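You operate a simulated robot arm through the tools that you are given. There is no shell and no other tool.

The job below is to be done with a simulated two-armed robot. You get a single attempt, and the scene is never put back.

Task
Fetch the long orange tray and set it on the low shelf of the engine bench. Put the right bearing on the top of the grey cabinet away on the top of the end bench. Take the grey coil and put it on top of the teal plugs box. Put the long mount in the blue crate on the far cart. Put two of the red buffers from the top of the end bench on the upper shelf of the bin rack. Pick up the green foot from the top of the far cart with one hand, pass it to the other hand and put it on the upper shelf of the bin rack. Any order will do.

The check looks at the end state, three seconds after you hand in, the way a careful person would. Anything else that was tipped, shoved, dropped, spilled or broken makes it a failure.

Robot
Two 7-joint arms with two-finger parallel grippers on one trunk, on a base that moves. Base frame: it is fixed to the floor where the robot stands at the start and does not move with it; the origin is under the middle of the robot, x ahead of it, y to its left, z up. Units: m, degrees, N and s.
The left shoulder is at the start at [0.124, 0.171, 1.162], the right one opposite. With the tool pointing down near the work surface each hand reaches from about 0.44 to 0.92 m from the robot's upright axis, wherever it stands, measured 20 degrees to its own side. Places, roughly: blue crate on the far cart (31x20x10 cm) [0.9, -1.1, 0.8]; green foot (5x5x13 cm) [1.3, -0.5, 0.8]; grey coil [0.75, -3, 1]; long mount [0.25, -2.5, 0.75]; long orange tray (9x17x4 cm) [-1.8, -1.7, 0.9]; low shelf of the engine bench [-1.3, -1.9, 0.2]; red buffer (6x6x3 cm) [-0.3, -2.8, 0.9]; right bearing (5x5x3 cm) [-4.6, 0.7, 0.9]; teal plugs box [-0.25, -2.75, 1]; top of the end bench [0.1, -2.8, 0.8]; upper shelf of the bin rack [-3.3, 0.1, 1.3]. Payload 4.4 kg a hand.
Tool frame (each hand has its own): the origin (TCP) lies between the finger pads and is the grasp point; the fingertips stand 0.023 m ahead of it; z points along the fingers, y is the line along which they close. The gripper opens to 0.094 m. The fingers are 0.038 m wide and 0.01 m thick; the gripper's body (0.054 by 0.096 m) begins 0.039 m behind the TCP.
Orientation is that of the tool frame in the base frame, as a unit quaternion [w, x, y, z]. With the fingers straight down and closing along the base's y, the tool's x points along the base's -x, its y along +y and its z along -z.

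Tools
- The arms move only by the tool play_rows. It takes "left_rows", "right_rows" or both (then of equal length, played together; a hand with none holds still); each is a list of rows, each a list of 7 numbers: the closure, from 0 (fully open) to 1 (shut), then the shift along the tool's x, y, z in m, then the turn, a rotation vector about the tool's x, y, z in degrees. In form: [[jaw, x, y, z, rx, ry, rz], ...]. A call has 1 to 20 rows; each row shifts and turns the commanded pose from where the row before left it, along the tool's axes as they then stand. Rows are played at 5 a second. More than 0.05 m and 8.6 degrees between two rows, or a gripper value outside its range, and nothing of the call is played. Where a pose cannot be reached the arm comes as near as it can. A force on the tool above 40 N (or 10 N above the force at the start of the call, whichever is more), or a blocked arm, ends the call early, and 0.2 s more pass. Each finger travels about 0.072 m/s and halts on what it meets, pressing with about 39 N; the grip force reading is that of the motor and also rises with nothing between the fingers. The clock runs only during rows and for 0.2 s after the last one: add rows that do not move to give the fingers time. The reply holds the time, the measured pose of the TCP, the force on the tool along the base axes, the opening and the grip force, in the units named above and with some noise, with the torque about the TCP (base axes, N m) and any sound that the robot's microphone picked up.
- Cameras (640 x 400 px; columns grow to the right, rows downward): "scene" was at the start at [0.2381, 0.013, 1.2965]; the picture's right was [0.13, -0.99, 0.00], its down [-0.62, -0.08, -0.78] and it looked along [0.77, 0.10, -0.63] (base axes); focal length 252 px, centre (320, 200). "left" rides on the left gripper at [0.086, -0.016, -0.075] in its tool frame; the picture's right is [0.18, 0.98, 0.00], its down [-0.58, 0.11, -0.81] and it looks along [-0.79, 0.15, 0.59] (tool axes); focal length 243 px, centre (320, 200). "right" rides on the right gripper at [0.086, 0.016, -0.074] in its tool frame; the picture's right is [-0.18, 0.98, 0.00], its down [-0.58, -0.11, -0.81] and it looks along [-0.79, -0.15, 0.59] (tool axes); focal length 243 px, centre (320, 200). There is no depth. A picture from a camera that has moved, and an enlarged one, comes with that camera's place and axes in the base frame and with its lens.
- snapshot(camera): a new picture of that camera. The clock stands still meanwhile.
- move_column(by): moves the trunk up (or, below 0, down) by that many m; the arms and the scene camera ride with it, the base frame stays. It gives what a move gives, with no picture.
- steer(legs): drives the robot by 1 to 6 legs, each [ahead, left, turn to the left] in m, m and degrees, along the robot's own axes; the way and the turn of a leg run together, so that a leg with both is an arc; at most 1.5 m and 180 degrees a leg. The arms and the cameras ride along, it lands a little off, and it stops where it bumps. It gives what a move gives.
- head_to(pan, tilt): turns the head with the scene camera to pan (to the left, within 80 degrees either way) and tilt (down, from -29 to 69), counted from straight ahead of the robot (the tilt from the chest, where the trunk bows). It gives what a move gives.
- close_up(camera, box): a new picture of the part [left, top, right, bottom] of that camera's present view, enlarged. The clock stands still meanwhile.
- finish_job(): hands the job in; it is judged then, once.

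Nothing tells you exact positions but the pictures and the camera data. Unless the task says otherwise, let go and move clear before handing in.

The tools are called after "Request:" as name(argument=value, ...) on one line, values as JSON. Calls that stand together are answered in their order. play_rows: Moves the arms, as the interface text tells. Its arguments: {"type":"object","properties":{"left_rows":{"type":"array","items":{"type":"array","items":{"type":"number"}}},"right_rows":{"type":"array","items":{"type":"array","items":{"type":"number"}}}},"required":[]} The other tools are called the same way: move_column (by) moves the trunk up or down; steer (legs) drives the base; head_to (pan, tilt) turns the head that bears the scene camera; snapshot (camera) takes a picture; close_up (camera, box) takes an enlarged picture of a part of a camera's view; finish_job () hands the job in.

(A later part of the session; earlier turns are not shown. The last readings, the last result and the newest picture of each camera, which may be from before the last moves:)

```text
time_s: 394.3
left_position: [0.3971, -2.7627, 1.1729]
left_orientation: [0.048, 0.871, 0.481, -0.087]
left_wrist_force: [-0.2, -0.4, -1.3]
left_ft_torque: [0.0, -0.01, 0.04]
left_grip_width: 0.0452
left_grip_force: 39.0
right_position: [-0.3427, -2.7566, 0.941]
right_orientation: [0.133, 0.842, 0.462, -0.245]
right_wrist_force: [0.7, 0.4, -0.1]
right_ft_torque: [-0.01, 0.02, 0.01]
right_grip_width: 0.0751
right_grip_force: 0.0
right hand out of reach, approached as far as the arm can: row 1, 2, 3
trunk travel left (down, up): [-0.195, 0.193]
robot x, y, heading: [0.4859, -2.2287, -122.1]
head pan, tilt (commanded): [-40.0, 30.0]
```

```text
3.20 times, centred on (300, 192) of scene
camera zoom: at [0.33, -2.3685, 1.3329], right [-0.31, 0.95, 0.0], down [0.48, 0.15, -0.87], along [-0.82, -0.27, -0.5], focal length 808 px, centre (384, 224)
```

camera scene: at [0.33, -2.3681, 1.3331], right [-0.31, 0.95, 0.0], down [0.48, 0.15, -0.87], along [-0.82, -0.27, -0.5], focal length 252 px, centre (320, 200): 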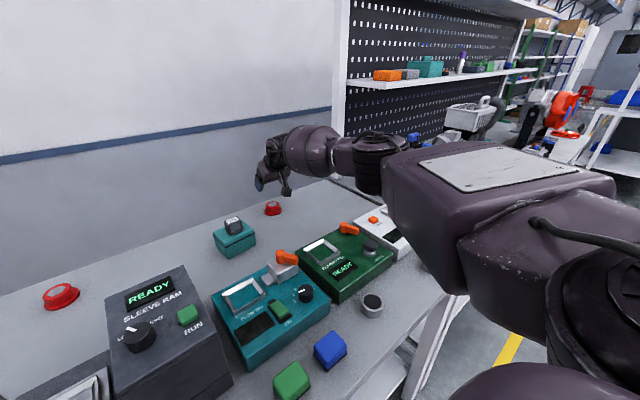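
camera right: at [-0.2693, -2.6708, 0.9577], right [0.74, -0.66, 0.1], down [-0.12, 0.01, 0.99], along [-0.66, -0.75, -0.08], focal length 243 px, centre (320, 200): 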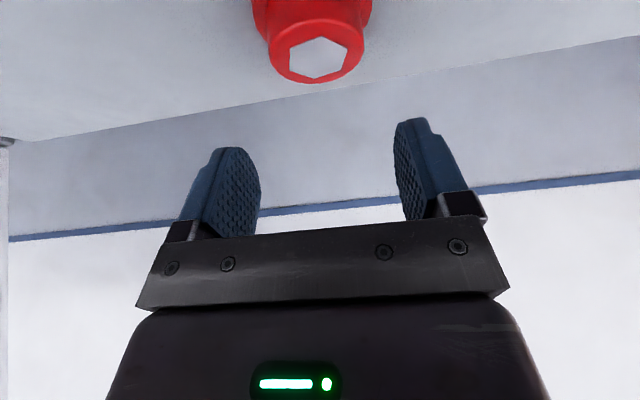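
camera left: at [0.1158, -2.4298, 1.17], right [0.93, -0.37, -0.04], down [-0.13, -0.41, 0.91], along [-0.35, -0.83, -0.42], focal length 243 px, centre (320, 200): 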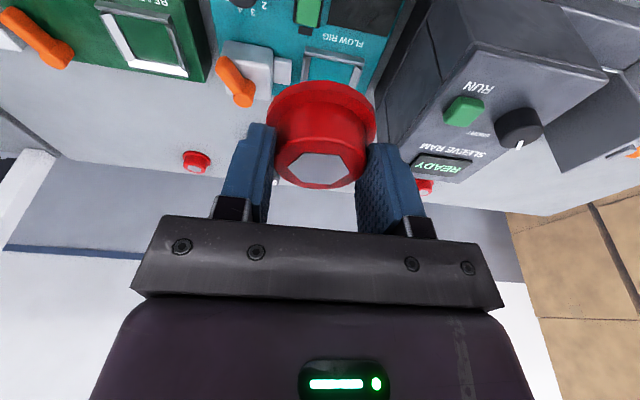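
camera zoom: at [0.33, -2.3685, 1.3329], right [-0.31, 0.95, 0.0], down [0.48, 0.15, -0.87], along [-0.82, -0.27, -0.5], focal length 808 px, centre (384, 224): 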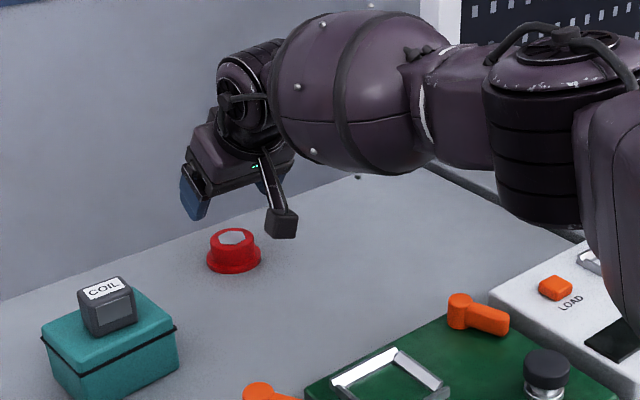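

The arm's limit is 5 cm short; lowering the trunk by 5 cm brings the hand straight down.

Request:
move_column(by=-0.052)

Request:
snapshot(camera="right")

Request:
snapshot(camera="scene")

```text
time_s: 395.3
left_position: [0.3971, -2.7621, 1.1206]
left_orientation: [0.047, 0.872, 0.48, -0.088]
left_wrist_force: [0.3, 0.7, -0.4]
left_ft_torque: [0.0, 0.01, 0.01]
left_grip_width: 0.0454
left_grip_force: 38.5
right_position: [-0.3415, -2.7566, 0.8898]
right_orientation: [0.133, 0.842, 0.463, -0.245]
right_wrist_force: [0.4, 0.1, 0.7]
right_ft_torque: [-0.04, 0.0, 0.03]
right_grip_width: 0.0754
right_grip_force: 0.0
trunk travel left (down, up): [-0.143, 0.245]
robot x, y, heading: [0.4865, -2.2296, -122.2]
head pan, tilt (commanded): [-40.0, 30.0]
```

```text
taken
camera right: at [-0.2687, -2.6705, 0.9062], right [0.75, -0.66, 0.1], down [-0.12, 0.01, 0.99], along [-0.65, -0.75, -0.08], focal length 243 px, centre (320, 200)
```

right: 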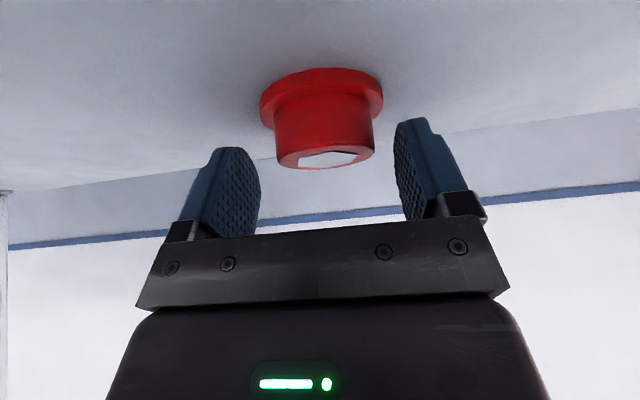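

```text
taken
camera scene: at [0.3029, -2.4118, 1.2732], right [-0.31, 0.95, 0.0], down [0.48, 0.15, -0.87], along [-0.82, -0.27, -0.5], focal length 252 px, centre (320, 200)
```

scene: 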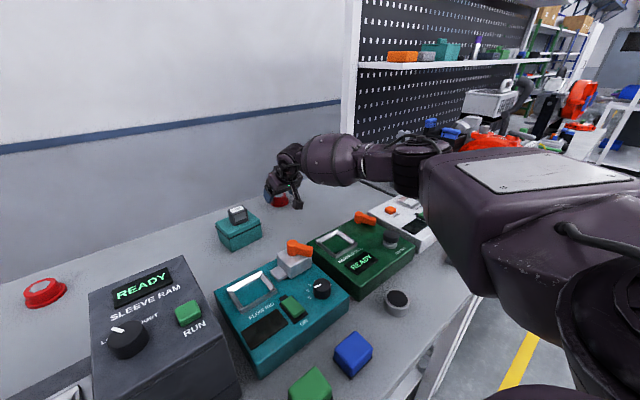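

Request:
play_rows(right_rows=[[0.3, 0, 0, 0, 0, 0, 0], [0.4, 0, 0, 0, 0, 0, 0], [0.5, 0, 0, 0, 0, 0, 0], [0.7, 0, 0, 0, 0, 0, 0], [0.95, 0, 0, 0, 0, 0, 0], [0.95, 0, 0, 0, 0, 0, 0]])

Request:
snapshot(camera="right")

```text
time_s: 396.7
left_position: [0.3974, -2.7641, 1.1207]
left_orientation: [0.047, 0.872, 0.48, -0.087]
left_wrist_force: [-0.6, 0.1, -0.2]
left_ft_torque: [0.01, 0.01, 0.01]
left_grip_width: 0.0454
left_grip_force: 38.5
right_position: [-0.3424, -2.7563, 0.8895]
right_orientation: [0.133, 0.842, 0.462, -0.244]
right_wrist_force: [1.0, 0.3, 0.9]
right_ft_torque: [0.04, 0.0, 0.03]
right_grip_width: 0.0457
right_grip_force: 38.6
trunk travel left (down, up): [-0.143, 0.245]
robot x, y, heading: [0.4882, -2.2261, -122.1]
head pan, tilt (commanded): [-40.0, 30.0]
```

```text
taken
camera right: at [-0.269, -2.6708, 0.9056], right [0.75, -0.66, 0.1], down [-0.12, 0.0, 0.99], along [-0.65, -0.75, -0.08], focal length 243 px, centre (320, 200)
```

right: 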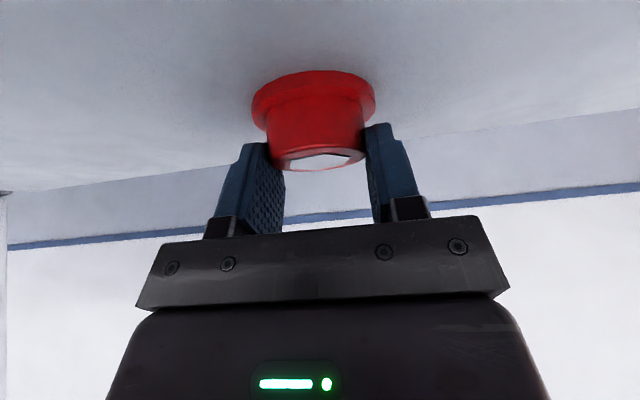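

Gripped. Lifting gently.

Request:
play_rows(right_rows=[[0.95, -0.0027, 0, -0.0042, 0, 0, 0], [0.95, -0.0053, 0, -0.0084, 0, 0, 0], [0.95, -0.0053, 0, -0.0084, 0, 0, 0], [0.95, -0.0106, 0, -0.0169, 0, 0, 0], [0.95, -0.0106, 0, -0.0169, 0, 0, 0], [0.95, 0, 0, 0, 0, 0, 0]])

Request:
snapshot(camera="right")

Request:
snapshot(camera="scene")

```text
time_s: 398.1
left_position: [0.3973, -2.7642, 1.1186]
left_orientation: [0.048, 0.871, 0.481, -0.086]
left_wrist_force: [0.6, -0.3, -0.1]
left_ft_torque: [-0.01, -0.02, -0.02]
left_grip_width: 0.0456
left_grip_force: 39.0
right_position: [-0.3422, -2.7567, 0.952]
right_orientation: [0.132, 0.843, 0.462, -0.243]
right_wrist_force: [0.0, 0.5, -0.4]
right_ft_torque: [-0.01, 0.01, -0.04]
right_grip_width: 0.0456
right_grip_force: 38.9
trunk travel left (down, up): [-0.143, 0.245]
robot x, y, heading: [0.4872, -2.2282, -122.0]
head pan, tilt (commanded): [-40.0, 30.0]
```

```text
taken
camera right: at [-0.269, -2.6712, 0.9695], right [0.75, -0.66, 0.1], down [-0.12, 0.0, 0.99], along [-0.65, -0.75, -0.08], focal length 243 px, centre (320, 200)
```

right: 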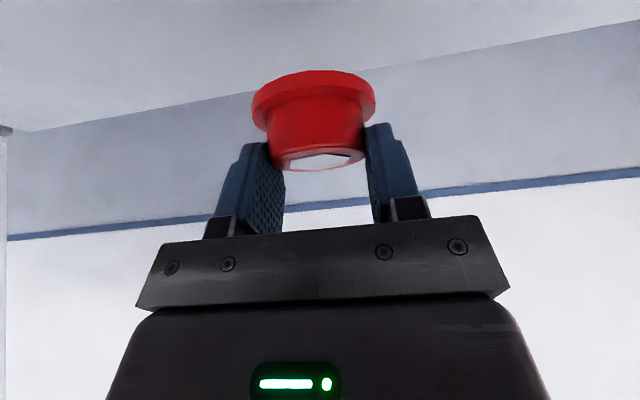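

```text
taken
camera scene: at [0.3023, -2.4125, 1.2729], right [-0.31, 0.95, 0.0], down [0.48, 0.15, -0.87], along [-0.82, -0.27, -0.5], focal length 252 px, centre (320, 200)
```

scene: 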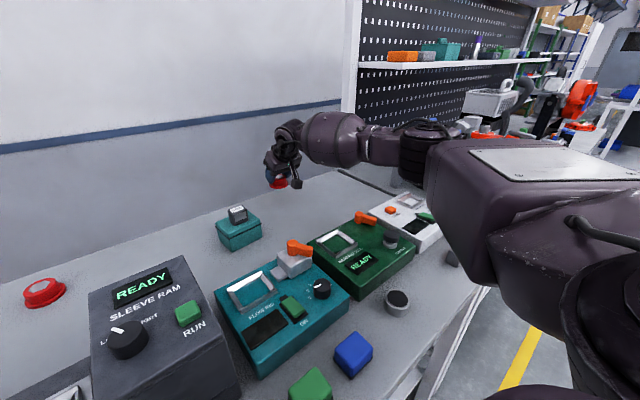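

Both buffers are held. Raising and retracting the right hand.

Request:
play_rows(right_rows=[[0.95, -0.017, 0, -0.027, 0, 0, 0], [0.95, -0.017, 0, -0.027, 0, 0, 0], [0.95, -0.017, 0, -0.027, 0, 0, 0], [0.95, -0.017, 0, -0.027, 0, 0, 0], [0.95, -0.017, 0, -0.027, 0, 0, 0], [0.95, 0.0298, 0.0175, -0.0187, 0, 0, 0], [0.95, 0.0298, 0.0175, -0.0187, 0, 0, 0], [0.95, 0.0298, 0.0175, -0.0187, 0, 0, 0], [0.95, 0.0298, 0.0175, -0.0187, 0, 0, 0], [0.95, 0.0298, 0.0175, -0.0187, 0, 0, 0], [0.95, 0.0298, 0.0175, -0.0187, 0, 0, 0], [0.95, 0.0298, 0.0175, -0.0187, 0, 0, 0], [0.95, 0.0298, 0.0175, -0.0187, 0, 0, 0], [0.95, 0.0298, 0.0175, -0.0187, 0, 0, 0], [0.95, 0.0298, 0.0175, -0.0187, 0, 0, 0]])

Request:
steer(legs=[[-0.45, 0, 0]])

Request:
head_to(pan=0, tilt=25)

Request:
snapshot(camera="scene")

```text
time_s: 401.3
left_position: [0.3968, -2.7635, 1.1211]
left_orientation: [0.047, 0.872, 0.479, -0.087]
left_wrist_force: [-0.6, 0.3, 0.1]
left_ft_torque: [0.02, 0.03, 0.01]
left_grip_width: 0.0452
left_grip_force: 39.2
right_position: [-0.0053, -2.5525, 1.1127]
right_orientation: [0.132, 0.842, 0.462, -0.244]
right_wrist_force: [0.6, 0.0, 0.4]
right_ft_torque: [-0.01, 0.02, -0.01]
right_grip_width: 0.0455
right_grip_force: 39.3
trunk travel left (down, up): [-0.143, 0.245]
robot x, y, heading: [0.4858, -2.2291, -122.6]
head pan, tilt (commanded): [-40.0, 30.0]
```

```text
time_s: 404.0
left_position: [0.6354, -2.3846, 1.1199]
left_orientation: [0.047, 0.872, 0.479, -0.087]
left_wrist_force: [0.2, 0.2, -0.2]
left_ft_torque: [0.04, -0.02, -0.02]
left_grip_width: 0.0452
left_grip_force: 39.0
right_position: [0.2325, -2.1722, 1.1128]
right_orientation: [0.131, 0.843, 0.462, -0.244]
right_wrist_force: [-0.3, -0.5, 0.1]
right_ft_torque: [-0.02, 0.02, -0.01]
right_grip_width: 0.0455
right_grip_force: 38.8
trunk travel left (down, up): [-0.143, 0.245]
robot x, y, heading: [0.7214, -1.8476, -122.1]
head pan, tilt (commanded): [-40.0, 30.0]
```

```text
time_s: 405.1
left_position: [0.6362, -2.3825, 1.1201]
left_orientation: [0.047, 0.872, 0.479, -0.086]
left_wrist_force: [-0.5, 0.5, -0.2]
left_ft_torque: [-0.01, -0.03, 0.0]
left_grip_width: 0.0451
left_grip_force: 38.9
right_position: [0.2331, -2.1727, 1.1117]
right_orientation: [0.134, 0.842, 0.463, -0.243]
right_wrist_force: [-0.4, -0.9, -0.2]
right_ft_torque: [-0.01, -0.02, 0.0]
right_grip_width: 0.0455
right_grip_force: 39.0
trunk travel left (down, up): [-0.143, 0.245]
robot x, y, heading: [0.7264, -1.8505, -122.3]
head pan, tilt (commanded): [0.0, 25.0]
```

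```text
taken
camera scene: at [0.5782, -2.0825, 1.2811], right [-0.85, 0.53, 0.0], down [0.23, 0.36, -0.91], along [-0.48, -0.77, -0.42], focal length 252 px, centre (320, 200)
```

scene: 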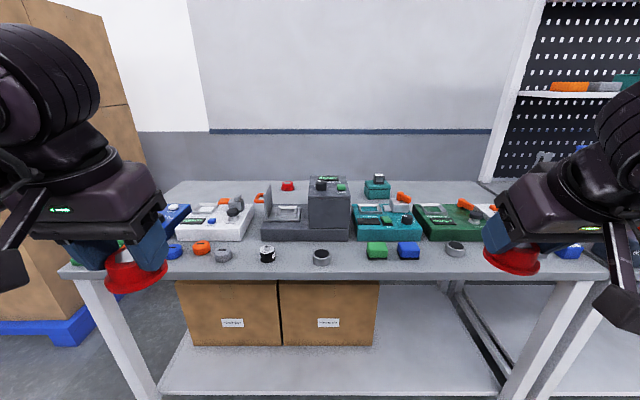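

Both buffers are secure. Turning and driving down the main aisle to the bin rack's near end.

Request:
steer(legs=[[0, 0, -90], [1.5, 0, 0], [1.5, 0, 0]])

Request:
head_to(pan=15, tilt=10)

Request:
snapshot(camera="scene")

```text
time_s: 423.4
left_position: [-2.3558, -0.1565, 1.1193]
left_orientation: [-0.027, 0.956, -0.277, -0.095]
left_wrist_force: [-0.3, -0.2, -0.7]
left_ft_torque: [0.0, -0.01, 0.0]
left_grip_width: 0.0452
left_grip_force: 38.9
right_position: [-2.146, 0.2476, 1.112]
right_orientation: [-0.078, 0.923, -0.267, -0.266]
right_wrist_force: [-0.5, 0.3, -0.8]
right_ft_torque: [-0.01, 0.0, 0.03]
right_grip_width: 0.0456
right_grip_force: 39.6
trunk travel left (down, up): [-0.143, 0.245]
robot x, y, heading: [-1.8228, -0.2465, 148.1]
head pan, tilt (commanded): [0.0, 25.0]
```

```text
time_s: 424.2
left_position: [-2.3561, -0.1543, 1.1188]
left_orientation: [-0.027, 0.956, -0.277, -0.094]
left_wrist_force: [-0.5, 0.6, -0.4]
left_ft_torque: [-0.01, -0.01, 0.04]
left_grip_width: 0.0451
left_grip_force: 39.5
right_position: [-2.1448, 0.2467, 1.1122]
right_orientation: [-0.077, 0.923, -0.267, -0.266]
right_wrist_force: [0.5, -0.3, -0.4]
right_ft_torque: [-0.01, -0.02, 0.02]
right_grip_width: 0.0454
right_grip_force: 38.9
trunk travel left (down, up): [-0.143, 0.245]
robot x, y, heading: [-1.8204, -0.2458, 147.8]
head pan, tilt (commanded): [15.0, 10.0]
```

```text
taken
camera scene: at [-2.0661, -0.1176, 1.3054], right [0.29, 0.96, 0.0], down [0.17, -0.05, -0.98], along [-0.94, 0.29, -0.17], focal length 252 px, centre (320, 200)
```

scene: 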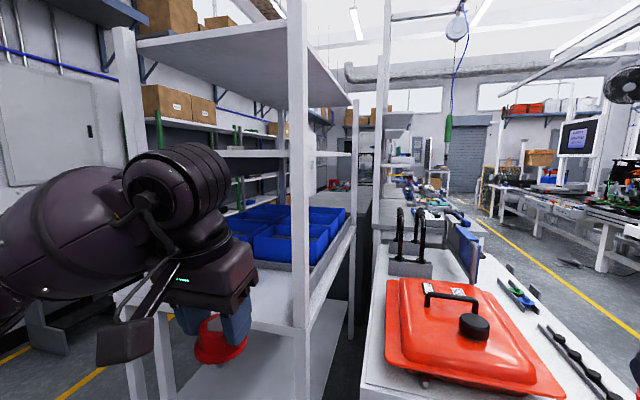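

Request:
move_column(by=0.2)

Request:
head_to(pan=20, tilt=15)

Request:
snapshot(camera="scene")

Request:
close_up(camera="scene", box=[140, 60, 380, 210])

```text
time_s: 426.3
left_position: [-2.3541, -0.1555, 1.3183]
left_orientation: [-0.027, 0.956, -0.277, -0.095]
left_wrist_force: [0.1, 0.0, -0.5]
left_ft_torque: [0.02, 0.02, 0.03]
left_grip_width: 0.0452
left_grip_force: 39.1
right_position: [-2.1453, 0.247, 1.3114]
right_orientation: [-0.079, 0.923, -0.268, -0.265]
right_wrist_force: [0.7, 0.5, -0.9]
right_ft_torque: [-0.04, 0.0, 0.03]
right_grip_width: 0.0453
right_grip_force: 39.3
trunk travel left (down, up): [-0.343, 0.045]
robot x, y, heading: [-1.8234, -0.2452, 148.2]
head pan, tilt (commanded): [15.0, 10.0]
```

```text
time_s: 427.0
left_position: [-2.3559, -0.1558, 1.3198]
left_orientation: [-0.027, 0.956, -0.276, -0.094]
left_wrist_force: [0.4, -0.3, -1.3]
left_ft_torque: [0.0, -0.02, -0.01]
left_grip_width: 0.0452
left_grip_force: 39.2
right_position: [-2.1448, 0.2466, 1.3137]
right_orientation: [-0.078, 0.923, -0.268, -0.266]
right_wrist_force: [0.0, 1.1, -0.5]
right_ft_torque: [0.01, 0.02, -0.01]
right_grip_width: 0.0458
right_grip_force: 39.1
trunk travel left (down, up): [-0.343, 0.045]
robot x, y, heading: [-1.8213, -0.2459, 148.2]
head pan, tilt (commanded): [20.0, 15.0]
```

```text
taken
camera scene: at [-1.9596, -0.1937, 1.5134], right [0.21, 0.98, 0.0], down [0.25, -0.05, -0.97], along [-0.94, 0.2, -0.26], focal length 252 px, centre (320, 200)
```

scene: 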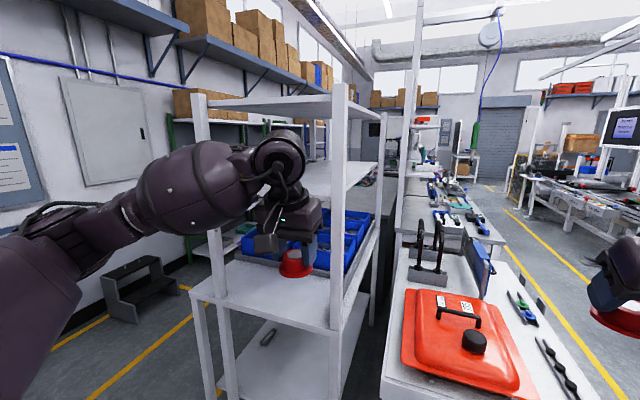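

```text
2.67 times, centred on (260, 135) of scene
camera zoom: at [-1.9596, -0.1937, 1.5134], right [0.21, 0.98, 0.0], down [0.25, -0.05, -0.97], along [-0.94, 0.2, -0.26], focal length 673 px, centre (480, 373)
```

zoom: 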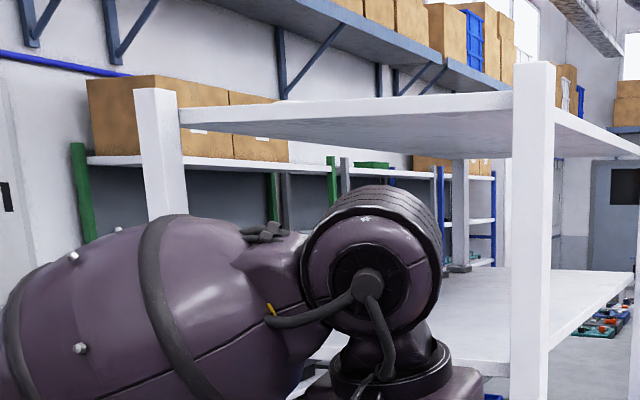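

Now I shift left to centre myself on the rack's end.

Request:
steer(legs=[[0, 0.57, 0]])

Request:
head_to(pan=0, tilt=20)

Request:
snapshot(camera="scene")

Request:
snapshot(camera="left")

Request:
snapshot(camera="right")

```text
time_s: 432.5
left_position: [-2.6595, -0.6433, 1.3182]
left_orientation: [-0.028, 0.956, -0.276, -0.095]
left_wrist_force: [0.3, 0.7, -0.8]
left_ft_torque: [0.04, 0.06, -0.03]
left_grip_width: 0.0455
left_grip_force: 39.4
right_position: [-2.4499, -0.2392, 1.3127]
right_orientation: [-0.078, 0.923, -0.266, -0.266]
right_wrist_force: [0.0, -0.2, -1.0]
right_ft_torque: [0.02, 0.01, 0.01]
right_grip_width: 0.0453
right_grip_force: 38.5
trunk travel left (down, up): [-0.343, 0.045]
robot x, y, heading: [-2.1273, -0.7308, 147.8]
head pan, tilt (commanded): [20.0, 15.0]
```

```text
time_s: 433.3
left_position: [-2.659, -0.6428, 1.3193]
left_orientation: [-0.027, 0.956, -0.275, -0.095]
left_wrist_force: [-0.7, 0.1, -1.8]
left_ft_torque: [-0.02, 0.02, -0.01]
left_grip_width: 0.0454
left_grip_force: 38.9
right_position: [-2.4489, -0.2385, 1.312]
right_orientation: [-0.079, 0.923, -0.268, -0.265]
right_wrist_force: [0.4, 0.0, -0.3]
right_ft_torque: [-0.03, -0.02, 0.01]
right_grip_width: 0.0454
right_grip_force: 38.9
trunk travel left (down, up): [-0.343, 0.045]
robot x, y, heading: [-2.1218, -0.7296, 148.1]
head pan, tilt (commanded): [0.0, 20.0]
```

```text
taken
camera scene: at [-2.2515, -0.6497, 1.5052], right [0.53, 0.85, 0.0], down [0.29, -0.18, -0.94], along [-0.8, 0.5, -0.34], focal length 252 px, centre (320, 200)
```

scene: 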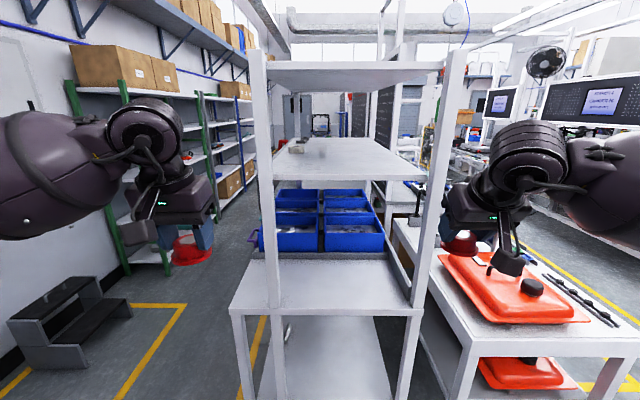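

```text
taken
camera left: at [-2.5672, -0.6802, 1.3767], right [-0.37, -0.93, -0.04], down [-0.41, 0.13, 0.9], along [-0.83, 0.35, -0.42], focal length 243 px, centre (320, 200)
```

left: 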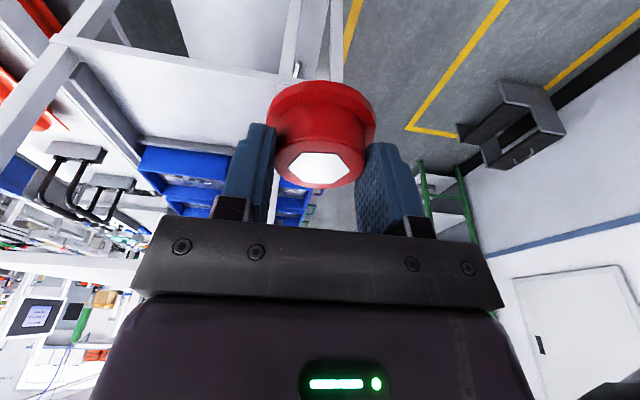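

```text
taken
camera right: at [-2.3645, -0.3142, 1.3293], right [-0.66, -0.75, 0.1], down [0.0, 0.12, 0.99], along [-0.75, 0.65, -0.08], focal length 243 px, centre (320, 200)
```

right: 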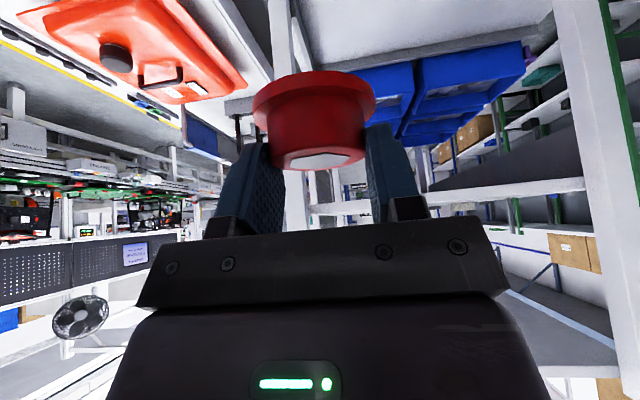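

I have a clear view of the rack end: posts either side, upper shelf in between. Zooming to measure the shelf.

Request:
close_up(camera="scene", box=[240, 50, 480, 200])

Request:
close_up(camera="right", box=[240, 0, 640, 250])

```text
2.67 times, centred on (360, 125) of scene
camera zoom: at [-2.2515, -0.6497, 1.5052], right [0.53, 0.85, 0.0], down [0.29, -0.18, -0.94], along [-0.8, 0.5, -0.34], focal length 673 px, centre (213, 400)
```

zoom: 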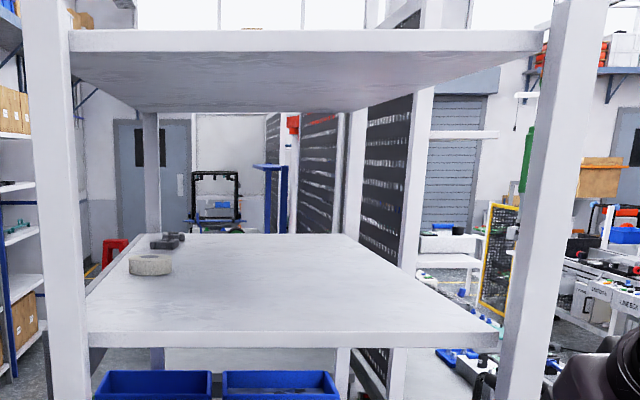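

```text
1.60 times, centred on (440, 125) of right
camera zoom: at [-2.3645, -0.3142, 1.3293], right [-0.66, -0.75, 0.1], down [0.0, 0.12, 0.99], along [-0.75, 0.65, -0.08], focal length 388 px, centre (128, 320)
```

zoom: 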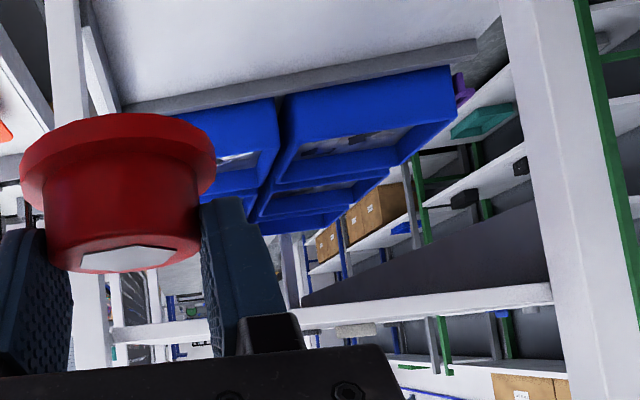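

Shelf: near edge at u≈-2.267, v from -1.89 to -1.45, top z≈1.326, cover underside z≈1.60. I'll place the right-hand buffer first. Adjusting both hands to clear the posts before moving in.

Request:
play_rows(right_rows=[[0.95, -0.0151, 0.0367, -0.024, 0, 0, 0], [0.95, -0.0151, 0.0367, -0.024, 0, 0, 0], [0.95, -0.0151, 0.0367, -0.024, 0, 0, 0], [0.95, 0, 0, 0, 0, 0, 0]], left_rows=[[0.95, 0, 0.0333, 0, 0, 0, 0], [0.95, 0, 0.0333, 0, 0, 0, 0], [0.95, 0, 0.0333, 0, 0, 0, 0], [0.95, 0, 0, 0, 0, 0, 0]])

Request:
steer(legs=[[0, -0.05, 0], [0.12, 0, 0]])

Request:
snapshot(camera="scene")

Request:
snapshot(camera="right")

```text
time_s: 434.3
left_position: [-2.7113, -0.7259, 1.3205]
left_orientation: [-0.027, 0.956, -0.276, -0.095]
left_wrist_force: [-0.1, 0.6, -1.4]
left_ft_torque: [-0.02, 0.0, 0.03]
left_grip_width: 0.0452
left_grip_force: 38.7
right_position: [-2.5085, -0.33, 1.3955]
right_orientation: [-0.078, 0.923, -0.267, -0.265]
right_wrist_force: [0.1, 0.5, -0.5]
right_ft_torque: [-0.06, 0.0, 0.0]
right_grip_width: 0.0456
right_grip_force: 38.7
trunk travel left (down, up): [-0.343, 0.045]
robot x, y, heading: [-2.1244, -0.7344, 147.8]
head pan, tilt (commanded): [0.0, 20.0]
```

```text
time_s: 436.3
left_position: [-2.7873, -0.621, 1.3197]
left_orientation: [-0.027, 0.956, -0.276, -0.095]
left_wrist_force: [0.0, 0.8, -0.4]
left_ft_torque: [0.0, -0.05, 0.0]
left_grip_width: 0.0451
left_grip_force: 39.0
right_position: [-2.585, -0.2251, 1.3972]
right_orientation: [-0.079, 0.923, -0.267, -0.266]
right_wrist_force: [-0.4, -0.1, 0.1]
right_ft_torque: [0.02, 0.0, -0.01]
right_grip_width: 0.0452
right_grip_force: 38.4
trunk travel left (down, up): [-0.343, 0.045]
robot x, y, heading: [-2.2008, -0.6262, 147.9]
head pan, tilt (commanded): [0.0, 20.0]
```

```text
taken
camera scene: at [-2.3268, -0.5438, 1.5052], right [0.53, 0.85, 0.0], down [0.29, -0.18, -0.94], along [-0.8, 0.5, -0.34], focal length 252 px, centre (320, 200)
```

scene: 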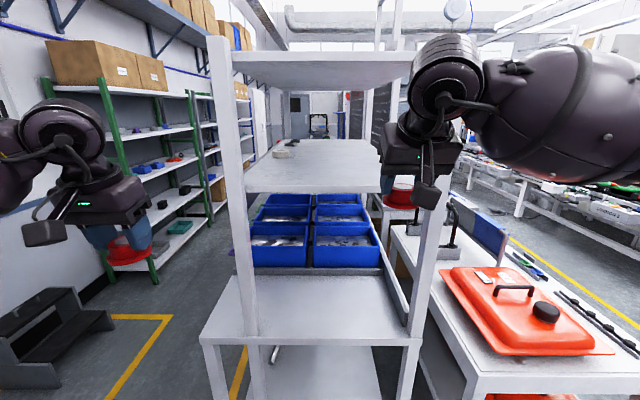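

```text
taken
camera right: at [-2.4993, -0.3016, 1.4138], right [-0.66, -0.75, 0.1], down [0.0, 0.12, 0.99], along [-0.75, 0.65, -0.08], focal length 243 px, centre (320, 200)
```

right: 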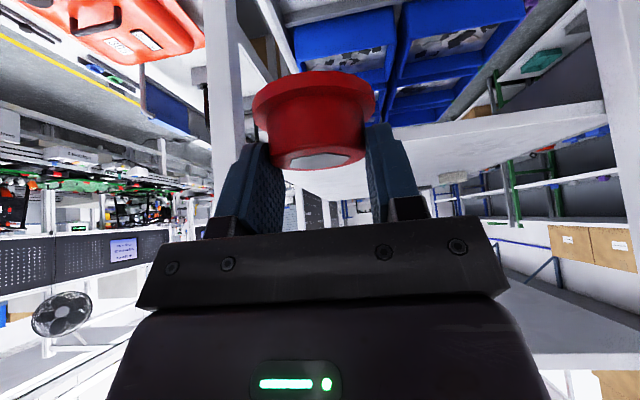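

Well placed so far. A bit closer, then slide the buffer in over the shelf edge with the arm.

Request:
steer(legs=[[0.12, 0, 0]])

Request:
play_rows(right_rows=[[0.95, 0.0053, 0, 0.0085, 0, 0, 0], [0.95, -0.0254, 0, 0.0159, 0, 0, 0], [0.95, 0, 0, 0, 0, 0, 0]])

Request:
snapshot(camera="scene")

Request:
snapshot(camera="right")

```text
time_s: 437.5
left_position: [-2.8889, -0.5591, 1.3202]
left_orientation: [-0.027, 0.956, -0.276, -0.095]
left_wrist_force: [-0.4, -0.1, -0.3]
left_ft_torque: [-0.04, 0.01, -0.03]
left_grip_width: 0.0454
left_grip_force: 39.1
right_position: [-2.687, -0.1629, 1.3979]
right_orientation: [-0.079, 0.923, -0.268, -0.265]
right_wrist_force: [-0.1, -0.7, -1.0]
right_ft_torque: [-0.02, -0.01, 0.01]
right_grip_width: 0.0453
right_grip_force: 39.0
trunk travel left (down, up): [-0.343, 0.045]
robot x, y, heading: [-2.304, -0.554, 148.2]
head pan, tilt (commanded): [0.0, 20.0]
```

```text
time_s: 438.3
left_position: [-2.8878, -0.5583, 1.3197]
left_orientation: [-0.028, 0.956, -0.276, -0.096]
left_wrist_force: [0.6, 0.2, -0.4]
left_ft_torque: [0.0, -0.04, -0.02]
left_grip_width: 0.0452
left_grip_force: 38.9
right_position: [-2.7096, -0.1465, 1.3882]
right_orientation: [-0.078, 0.923, -0.266, -0.266]
right_wrist_force: [0.8, -0.2, -0.4]
right_ft_torque: [0.04, 0.03, -0.04]
right_grip_width: 0.0453
right_grip_force: 39.3
trunk travel left (down, up): [-0.343, 0.045]
robot x, y, heading: [-2.3015, -0.5649, 148.0]
head pan, tilt (commanded): [0.0, 20.0]
```

```text
taken
camera scene: at [-2.4265, -0.481, 1.5054], right [0.53, 0.85, 0.0], down [0.29, -0.18, -0.94], along [-0.8, 0.5, -0.34], focal length 252 px, centre (320, 200)
```

scene: 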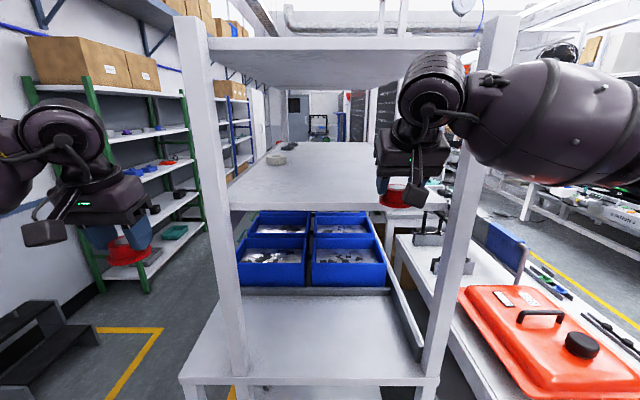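

```text
taken
camera right: at [-2.6244, -0.2217, 1.4045], right [-0.66, -0.75, 0.1], down [0.01, 0.12, 0.99], along [-0.75, 0.65, -0.08], focal length 243 px, centre (320, 200)
```

right: 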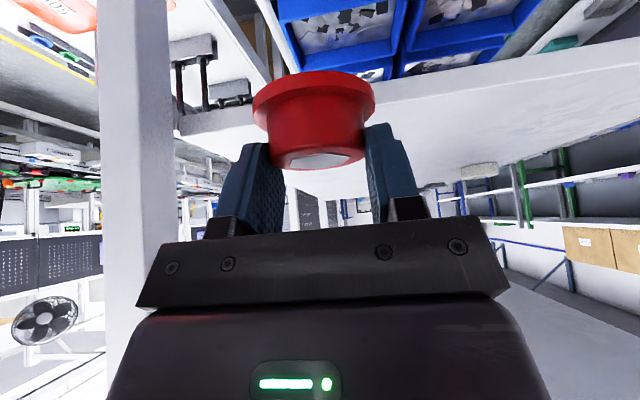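

The right forearm would come near the right post. I'll back off slightly and shift the base left so the buffer goes to the left half of the shelf with the arm well clear of the posts.

Request:
steer(legs=[[-0.05, 0, 0], [0, 0.17, 0]])

Request:
snapshot(camera="scene")

Request:
snapshot(camera="right")

```text
time_s: 441.0
left_position: [-2.9353, -0.7278, 1.3186]
left_orientation: [-0.029, 0.956, -0.276, -0.095]
left_wrist_force: [0.0, 0.3, -1.1]
left_ft_torque: [0.0, -0.01, 0.03]
left_grip_width: 0.0453
left_grip_force: 38.4
right_position: [-2.7574, -0.3169, 1.3874]
right_orientation: [-0.078, 0.923, -0.267, -0.266]
right_wrist_force: [0.5, -0.6, -0.4]
right_ft_torque: [-0.01, -0.01, -0.01]
right_grip_width: 0.0451
right_grip_force: 38.8
trunk travel left (down, up): [-0.343, 0.045]
robot x, y, heading: [-2.3503, -0.733, 148.0]
head pan, tilt (commanded): [0.0, 20.0]
```

```text
taken
camera scene: at [-2.4747, -0.6504, 1.5052], right [0.53, 0.85, 0.0], down [0.29, -0.18, -0.94], along [-0.8, 0.5, -0.34], focal length 252 px, centre (320, 200)
```

scene: 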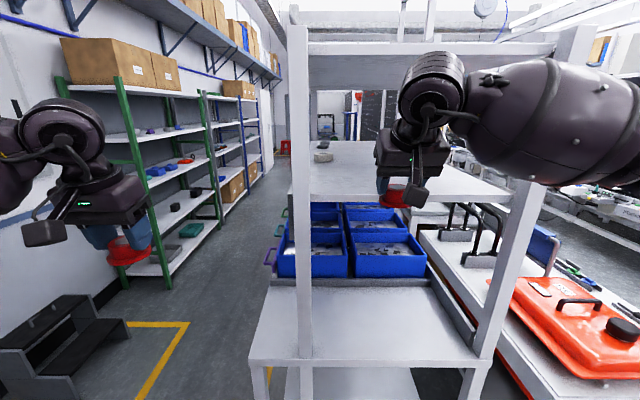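

```text
taken
camera right: at [-2.6722, -0.3912, 1.4041], right [-0.66, -0.75, 0.1], down [0.0, 0.12, 0.99], along [-0.75, 0.65, -0.08], focal length 243 px, centre (320, 200)
```

right: 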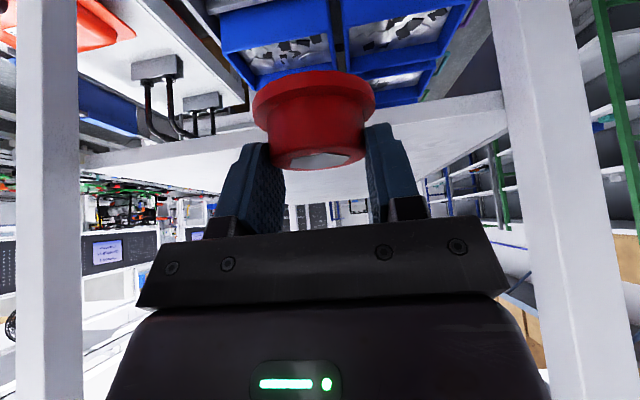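

Extending the right arm forward to bring the buffer over the shelf.

Request:
play_rows(right_rows=[[0.95, -0.0342, 0.004, 0.0215, 0, 0, 0], [0.95, -0.0342, 0.004, 0.0215, 0, 0, 0], [0.95, 0, 0, 0, 0, 0, 0]])

Request:
snapshot(camera="scene")

Request:
snapshot(camera="right")

```text
time_s: 441.8
left_position: [-2.9359, -0.7275, 1.32]
left_orientation: [-0.028, 0.956, -0.276, -0.096]
left_wrist_force: [-0.4, 0.8, -0.5]
left_ft_torque: [-0.02, -0.04, -0.01]
left_grip_width: 0.0454
left_grip_force: 39.7
right_position: [-2.83, -0.2779, 1.3874]
right_orientation: [-0.078, 0.923, -0.268, -0.267]
right_wrist_force: [0.4, -0.7, -0.7]
right_ft_torque: [0.0, 0.0, -0.01]
right_grip_width: 0.0455
right_grip_force: 39.0
trunk travel left (down, up): [-0.343, 0.045]
robot x, y, heading: [-2.3452, -0.7313, 148.0]
head pan, tilt (commanded): [0.0, 20.0]
```

```text
taken
camera scene: at [-2.4737, -0.65, 1.5053], right [0.53, 0.85, 0.0], down [0.29, -0.18, -0.94], along [-0.8, 0.5, -0.34], focal length 252 px, centre (320, 200)
```

scene: 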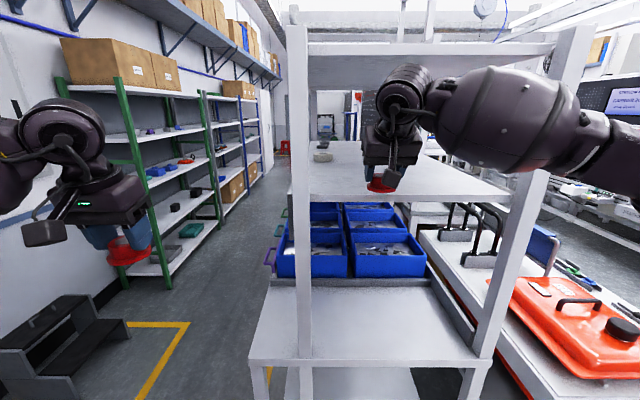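

```text
taken
camera right: at [-2.7441, -0.3541, 1.4039], right [-0.66, -0.75, 0.1], down [0.0, 0.12, 0.99], along [-0.75, 0.65, -0.08], focal length 243 px, centre (320, 200)
```

right: 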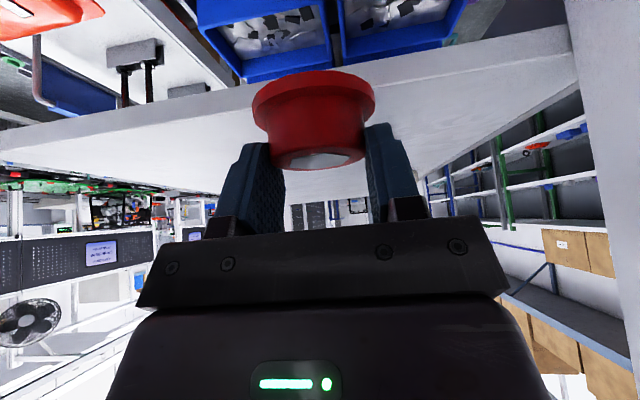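

Request:
play_rows(right_rows=[[0.95, -0.0342, 0.002, 0.0215, 0, 0, 0], [0.95, -0.0342, 0.002, 0.0215, 0, 0, 0], [0.95, 0, 0, 0, 0, 0, 0]])

Request:
snapshot(camera="scene")

Request:
snapshot(camera="right")

```text
time_s: 442.6
left_position: [-2.935, -0.7271, 1.32]
left_orientation: [-0.027, 0.956, -0.277, -0.095]
left_wrist_force: [0.3, 0.1, 0.0]
left_ft_torque: [0.01, 0.0, 0.0]
left_grip_width: 0.0454
left_grip_force: 39.1
right_position: [-2.8999, -0.2379, 1.3868]
right_orientation: [-0.078, 0.923, -0.268, -0.266]
right_wrist_force: [0.0, -0.1, 0.3]
right_ft_torque: [-0.01, 0.02, 0.01]
right_grip_width: 0.0453
right_grip_force: 38.9
trunk travel left (down, up): [-0.343, 0.045]
robot x, y, heading: [-2.3453, -0.7309, 147.9]
head pan, tilt (commanded): [0.0, 20.0]
```

```text
taken
camera scene: at [-2.4736, -0.6501, 1.5053], right [0.53, 0.85, 0.0], down [0.29, -0.18, -0.94], along [-0.8, 0.5, -0.34], focal length 252 px, centre (320, 200)
```

scene: 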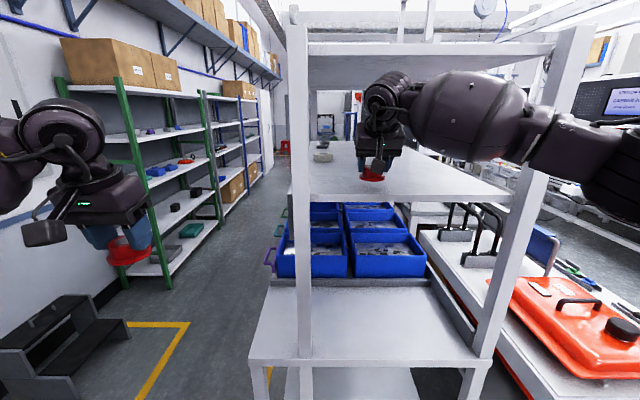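

```text
taken
camera right: at [-2.8146, -0.314, 1.4043], right [-0.66, -0.75, 0.1], down [0.01, 0.12, 0.99], along [-0.75, 0.65, -0.08], focal length 243 px, centre (320, 200)
```

right: 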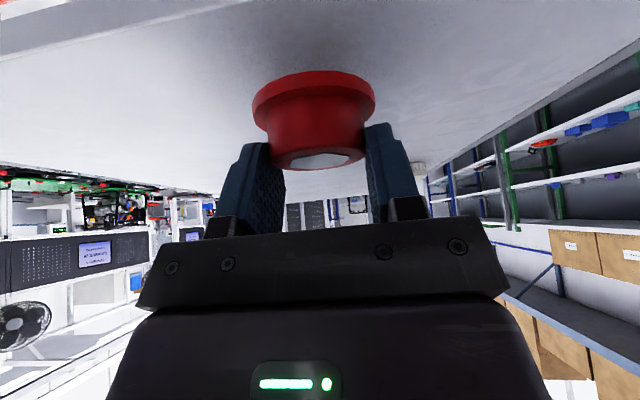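

The buffer is over the shelf. Lowering in small steps until contact.

Request:
play_rows(right_rows=[[0.95, 0.0043, 0, 0.0068, 0, 0, 0], [0.95, 0.0032, 0, 0.0051, 0, 0, 0], [0.95, 0.0016, 0, 0.0025, 0, 0, 0], [0.95, 0, 0, 0, 0, 0, 0]])

Request:
snapshot(camera="right")

```text
time_s: 443.6
left_position: [-2.9355, -0.727, 1.319]
left_orientation: [-0.027, 0.956, -0.276, -0.095]
left_wrist_force: [0.0, 0.1, -0.9]
left_ft_torque: [-0.01, -0.01, 0.03]
left_grip_width: 0.045
left_grip_force: 39.0
right_position: [-2.8999, -0.2389, 1.3706]
right_orientation: [-0.078, 0.923, -0.267, -0.266]
right_wrist_force: [0.7, -0.4, -1.8]
right_ft_torque: [0.0, -0.02, -0.02]
right_grip_width: 0.0457
right_grip_force: 38.6
trunk travel left (down, up): [-0.343, 0.045]
robot x, y, heading: [-2.3482, -0.728, 148.2]
head pan, tilt (commanded): [0.0, 20.0]
```

```text
taken
camera right: at [-2.8149, -0.3144, 1.3868], right [-0.66, -0.75, 0.1], down [0.0, 0.12, 0.99], along [-0.75, 0.65, -0.08], focal length 243 px, centre (320, 200)
```

right: 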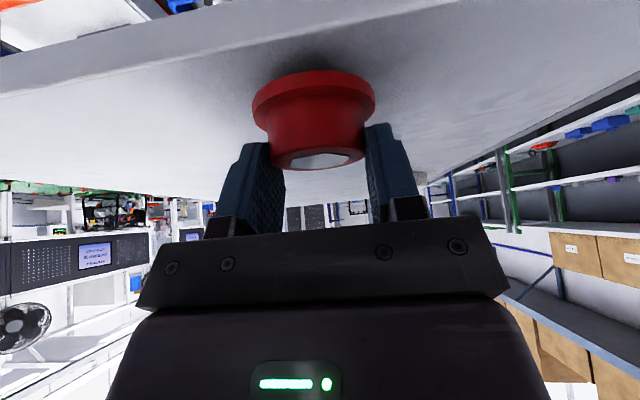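

Request:
play_rows(right_rows=[[0.95, 0.0016, 0, 0.0025, 0, 0, 0], [0.95, 0.0016, 0, 0.0025, 0, 0, 0], [0.95, 0.0016, 0, 0.0025, 0, 0, 0], [0.95, 0, 0, 0, 0, 0, 0]])

```text
time_s: 444.6
left_position: [-2.9359, -0.7276, 1.3188]
left_orientation: [-0.027, 0.956, -0.276, -0.095]
left_wrist_force: [0.4, -0.8, -1.1]
left_ft_torque: [0.04, -0.01, 0.0]
left_grip_width: 0.0451
left_grip_force: 39.3
right_position: [-2.902, -0.2401, 1.3611]
right_orientation: [-0.078, 0.923, -0.266, -0.266]
right_wrist_force: [0.3, -0.4, -0.9]
right_ft_torque: [0.01, 0.01, 0.01]
right_grip_width: 0.0454
right_grip_force: 39.1
trunk travel left (down, up): [-0.343, 0.045]
robot x, y, heading: [-2.3473, -0.7319, 148.1]
head pan, tilt (commanded): [0.0, 20.0]
```

Request:
play_rows(right_rows=[[0.95, 0.0016, 0, 0.0025, 0, 0, 0], [0.95, 0.0016, 0, 0.0025, 0, 0, 0], [0.95, 0.0016, 0, 0.0025, 0, 0, 0], [0.95, 0, 0, 0, 0, 0, 0]])

Request:
snapshot(camera="right")

```text
time_s: 445.6
left_position: [-2.9347, -0.7285, 1.3211]
left_orientation: [-0.027, 0.956, -0.276, -0.096]
left_wrist_force: [-0.1, 0.1, -2.1]
left_ft_torque: [-0.03, 0.01, -0.02]
left_grip_width: 0.0455
left_grip_force: 38.8
right_position: [-2.9008, -0.2403, 1.3581]
right_orientation: [-0.078, 0.922, -0.267, -0.271]
right_wrist_force: [-7.1, 7.0, 36.5]
right_ft_torque: [0.3, 0.32, 0.05]
right_grip_width: 0.0458
right_grip_force: 38.9
trunk travel left (down, up): [-0.343, 0.045]
robot x, y, heading: [-2.3449, -0.7285, 147.8]
head pan, tilt (commanded): [0.0, 20.0]
```

```text
taken
camera right: at [-2.8139, -0.3153, 1.3733], right [-0.66, -0.75, 0.1], down [0.01, 0.12, 0.99], along [-0.75, 0.65, -0.07], focal length 243 px, centre (320, 200)
```

right: 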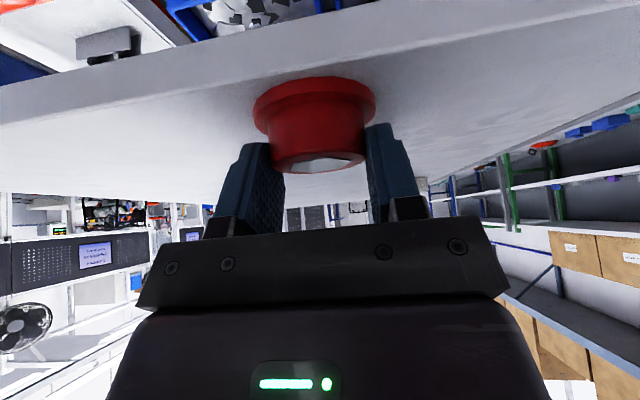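

Firm contact. Easing up 4 mm and releasing.

Request:
play_rows(right_rows=[[0.95, -0.0021, 0, -0.0034, 0, 0, 0], [0.8, 0, 0, 0, 0, 0, 0], [0.6, 0, 0, 0, 0, 0, 0], [0.45, 0, 0, 0, 0, 0, 0], [0.3, 0, 0, 0, 0, 0, 0], [0.2, 0, 0, 0, 0, 0, 0], [0.2, 0, 0, 0, 0, 0, 0]])

Request:
snapshot(camera="right")

```text
time_s: 447.2
left_position: [-2.9353, -0.7285, 1.3187]
left_orientation: [-0.027, 0.956, -0.276, -0.096]
left_wrist_force: [-0.2, 0.5, -0.3]
left_ft_torque: [0.02, -0.01, -0.01]
left_grip_width: 0.0452
left_grip_force: 39.0
right_position: [-2.9002, -0.2393, 1.3558]
right_orientation: [-0.079, 0.923, -0.267, -0.265]
right_wrist_force: [0.1, 0.3, 0.3]
right_ft_torque: [-0.02, -0.01, 0.01]
right_grip_width: 0.0752
right_grip_force: 0.0
trunk travel left (down, up): [-0.343, 0.045]
robot x, y, heading: [-2.3476, -0.7298, 147.8]
head pan, tilt (commanded): [0.0, 20.0]
```

```text
taken
camera right: at [-2.8144, -0.3144, 1.3726], right [-0.66, -0.75, 0.1], down [0.0, 0.12, 0.99], along [-0.75, 0.65, -0.08], focal length 243 px, centre (320, 200)
```

right: 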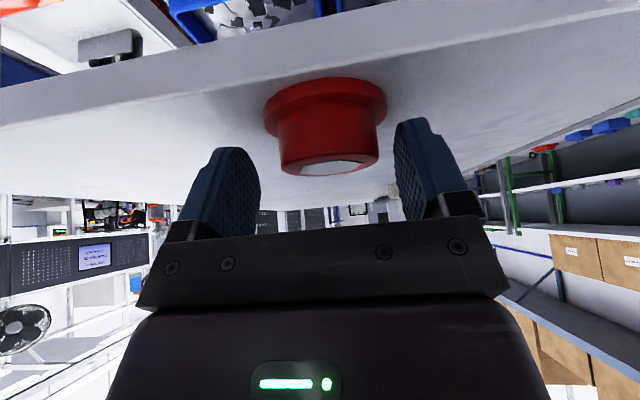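

Buffer 1 stands on the shelf. Withdrawing along the tool axis, then straight back.

Request:
play_rows(right_rows=[[0.1, 0, 0, -0.015, 0, 0, 0], [0.1, 0, 0, -0.02, 0, 0, 0], [0.1, 0.0342, -0.001, -0.0215, 0, 0, 0], [0.1, 0.0342, -0.001, -0.0215, 0, 0, 0], [0.1, 0.0342, -0.001, -0.0215, 0, 0, 0], [0.1, 0.0342, -0.001, -0.0215, 0, 0, 0], [0.1, 0.0342, -0.001, -0.0215, 0, 0, 0], [0.1, 0, 0, 0, 0, 0, 0]])

Request:
snapshot(camera="scene")

Request:
close_up(camera="scene", box=[280, 100, 520, 250])

```text
time_s: 449.0
left_position: [-2.9353, -0.7286, 1.3196]
left_orientation: [-0.027, 0.956, -0.276, -0.094]
left_wrist_force: [-0.3, -0.7, -1.0]
left_ft_torque: [-0.02, 0.0, -0.02]
left_grip_width: 0.0451
left_grip_force: 39.0
right_position: [-2.713, -0.3546, 1.3861]
right_orientation: [-0.079, 0.923, -0.268, -0.266]
right_wrist_force: [0.1, 0.1, 0.5]
right_ft_torque: [0.01, 0.0, -0.01]
right_grip_width: 0.0843
right_grip_force: 0.2
trunk travel left (down, up): [-0.343, 0.045]
robot x, y, heading: [-2.3498, -0.7324, 148.2]
head pan, tilt (commanded): [0.0, 20.0]
```

```text
taken
camera scene: at [-2.4752, -0.6499, 1.5051], right [0.53, 0.85, 0.0], down [0.29, -0.18, -0.94], along [-0.8, 0.5, -0.34], focal length 252 px, centre (320, 200)
```

scene: 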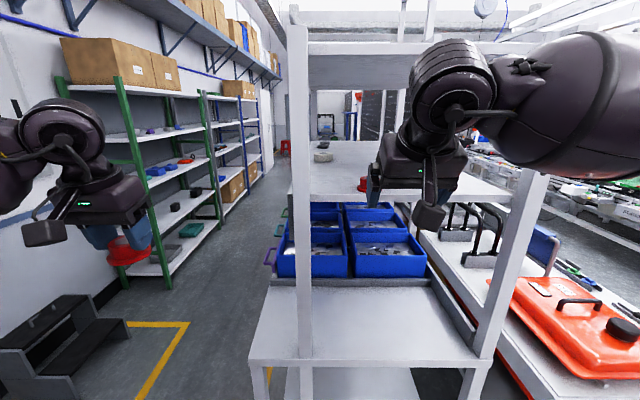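

```text
2.67 times, centred on (400, 175) of scene
camera zoom: at [-2.4752, -0.6499, 1.5051], right [0.53, 0.85, 0.0], down [0.29, -0.18, -0.94], along [-0.8, 0.5, -0.34], focal length 673 px, centre (107, 267)
```

zoom: 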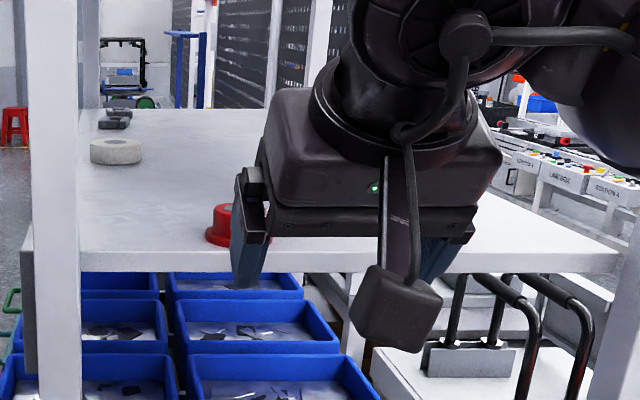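

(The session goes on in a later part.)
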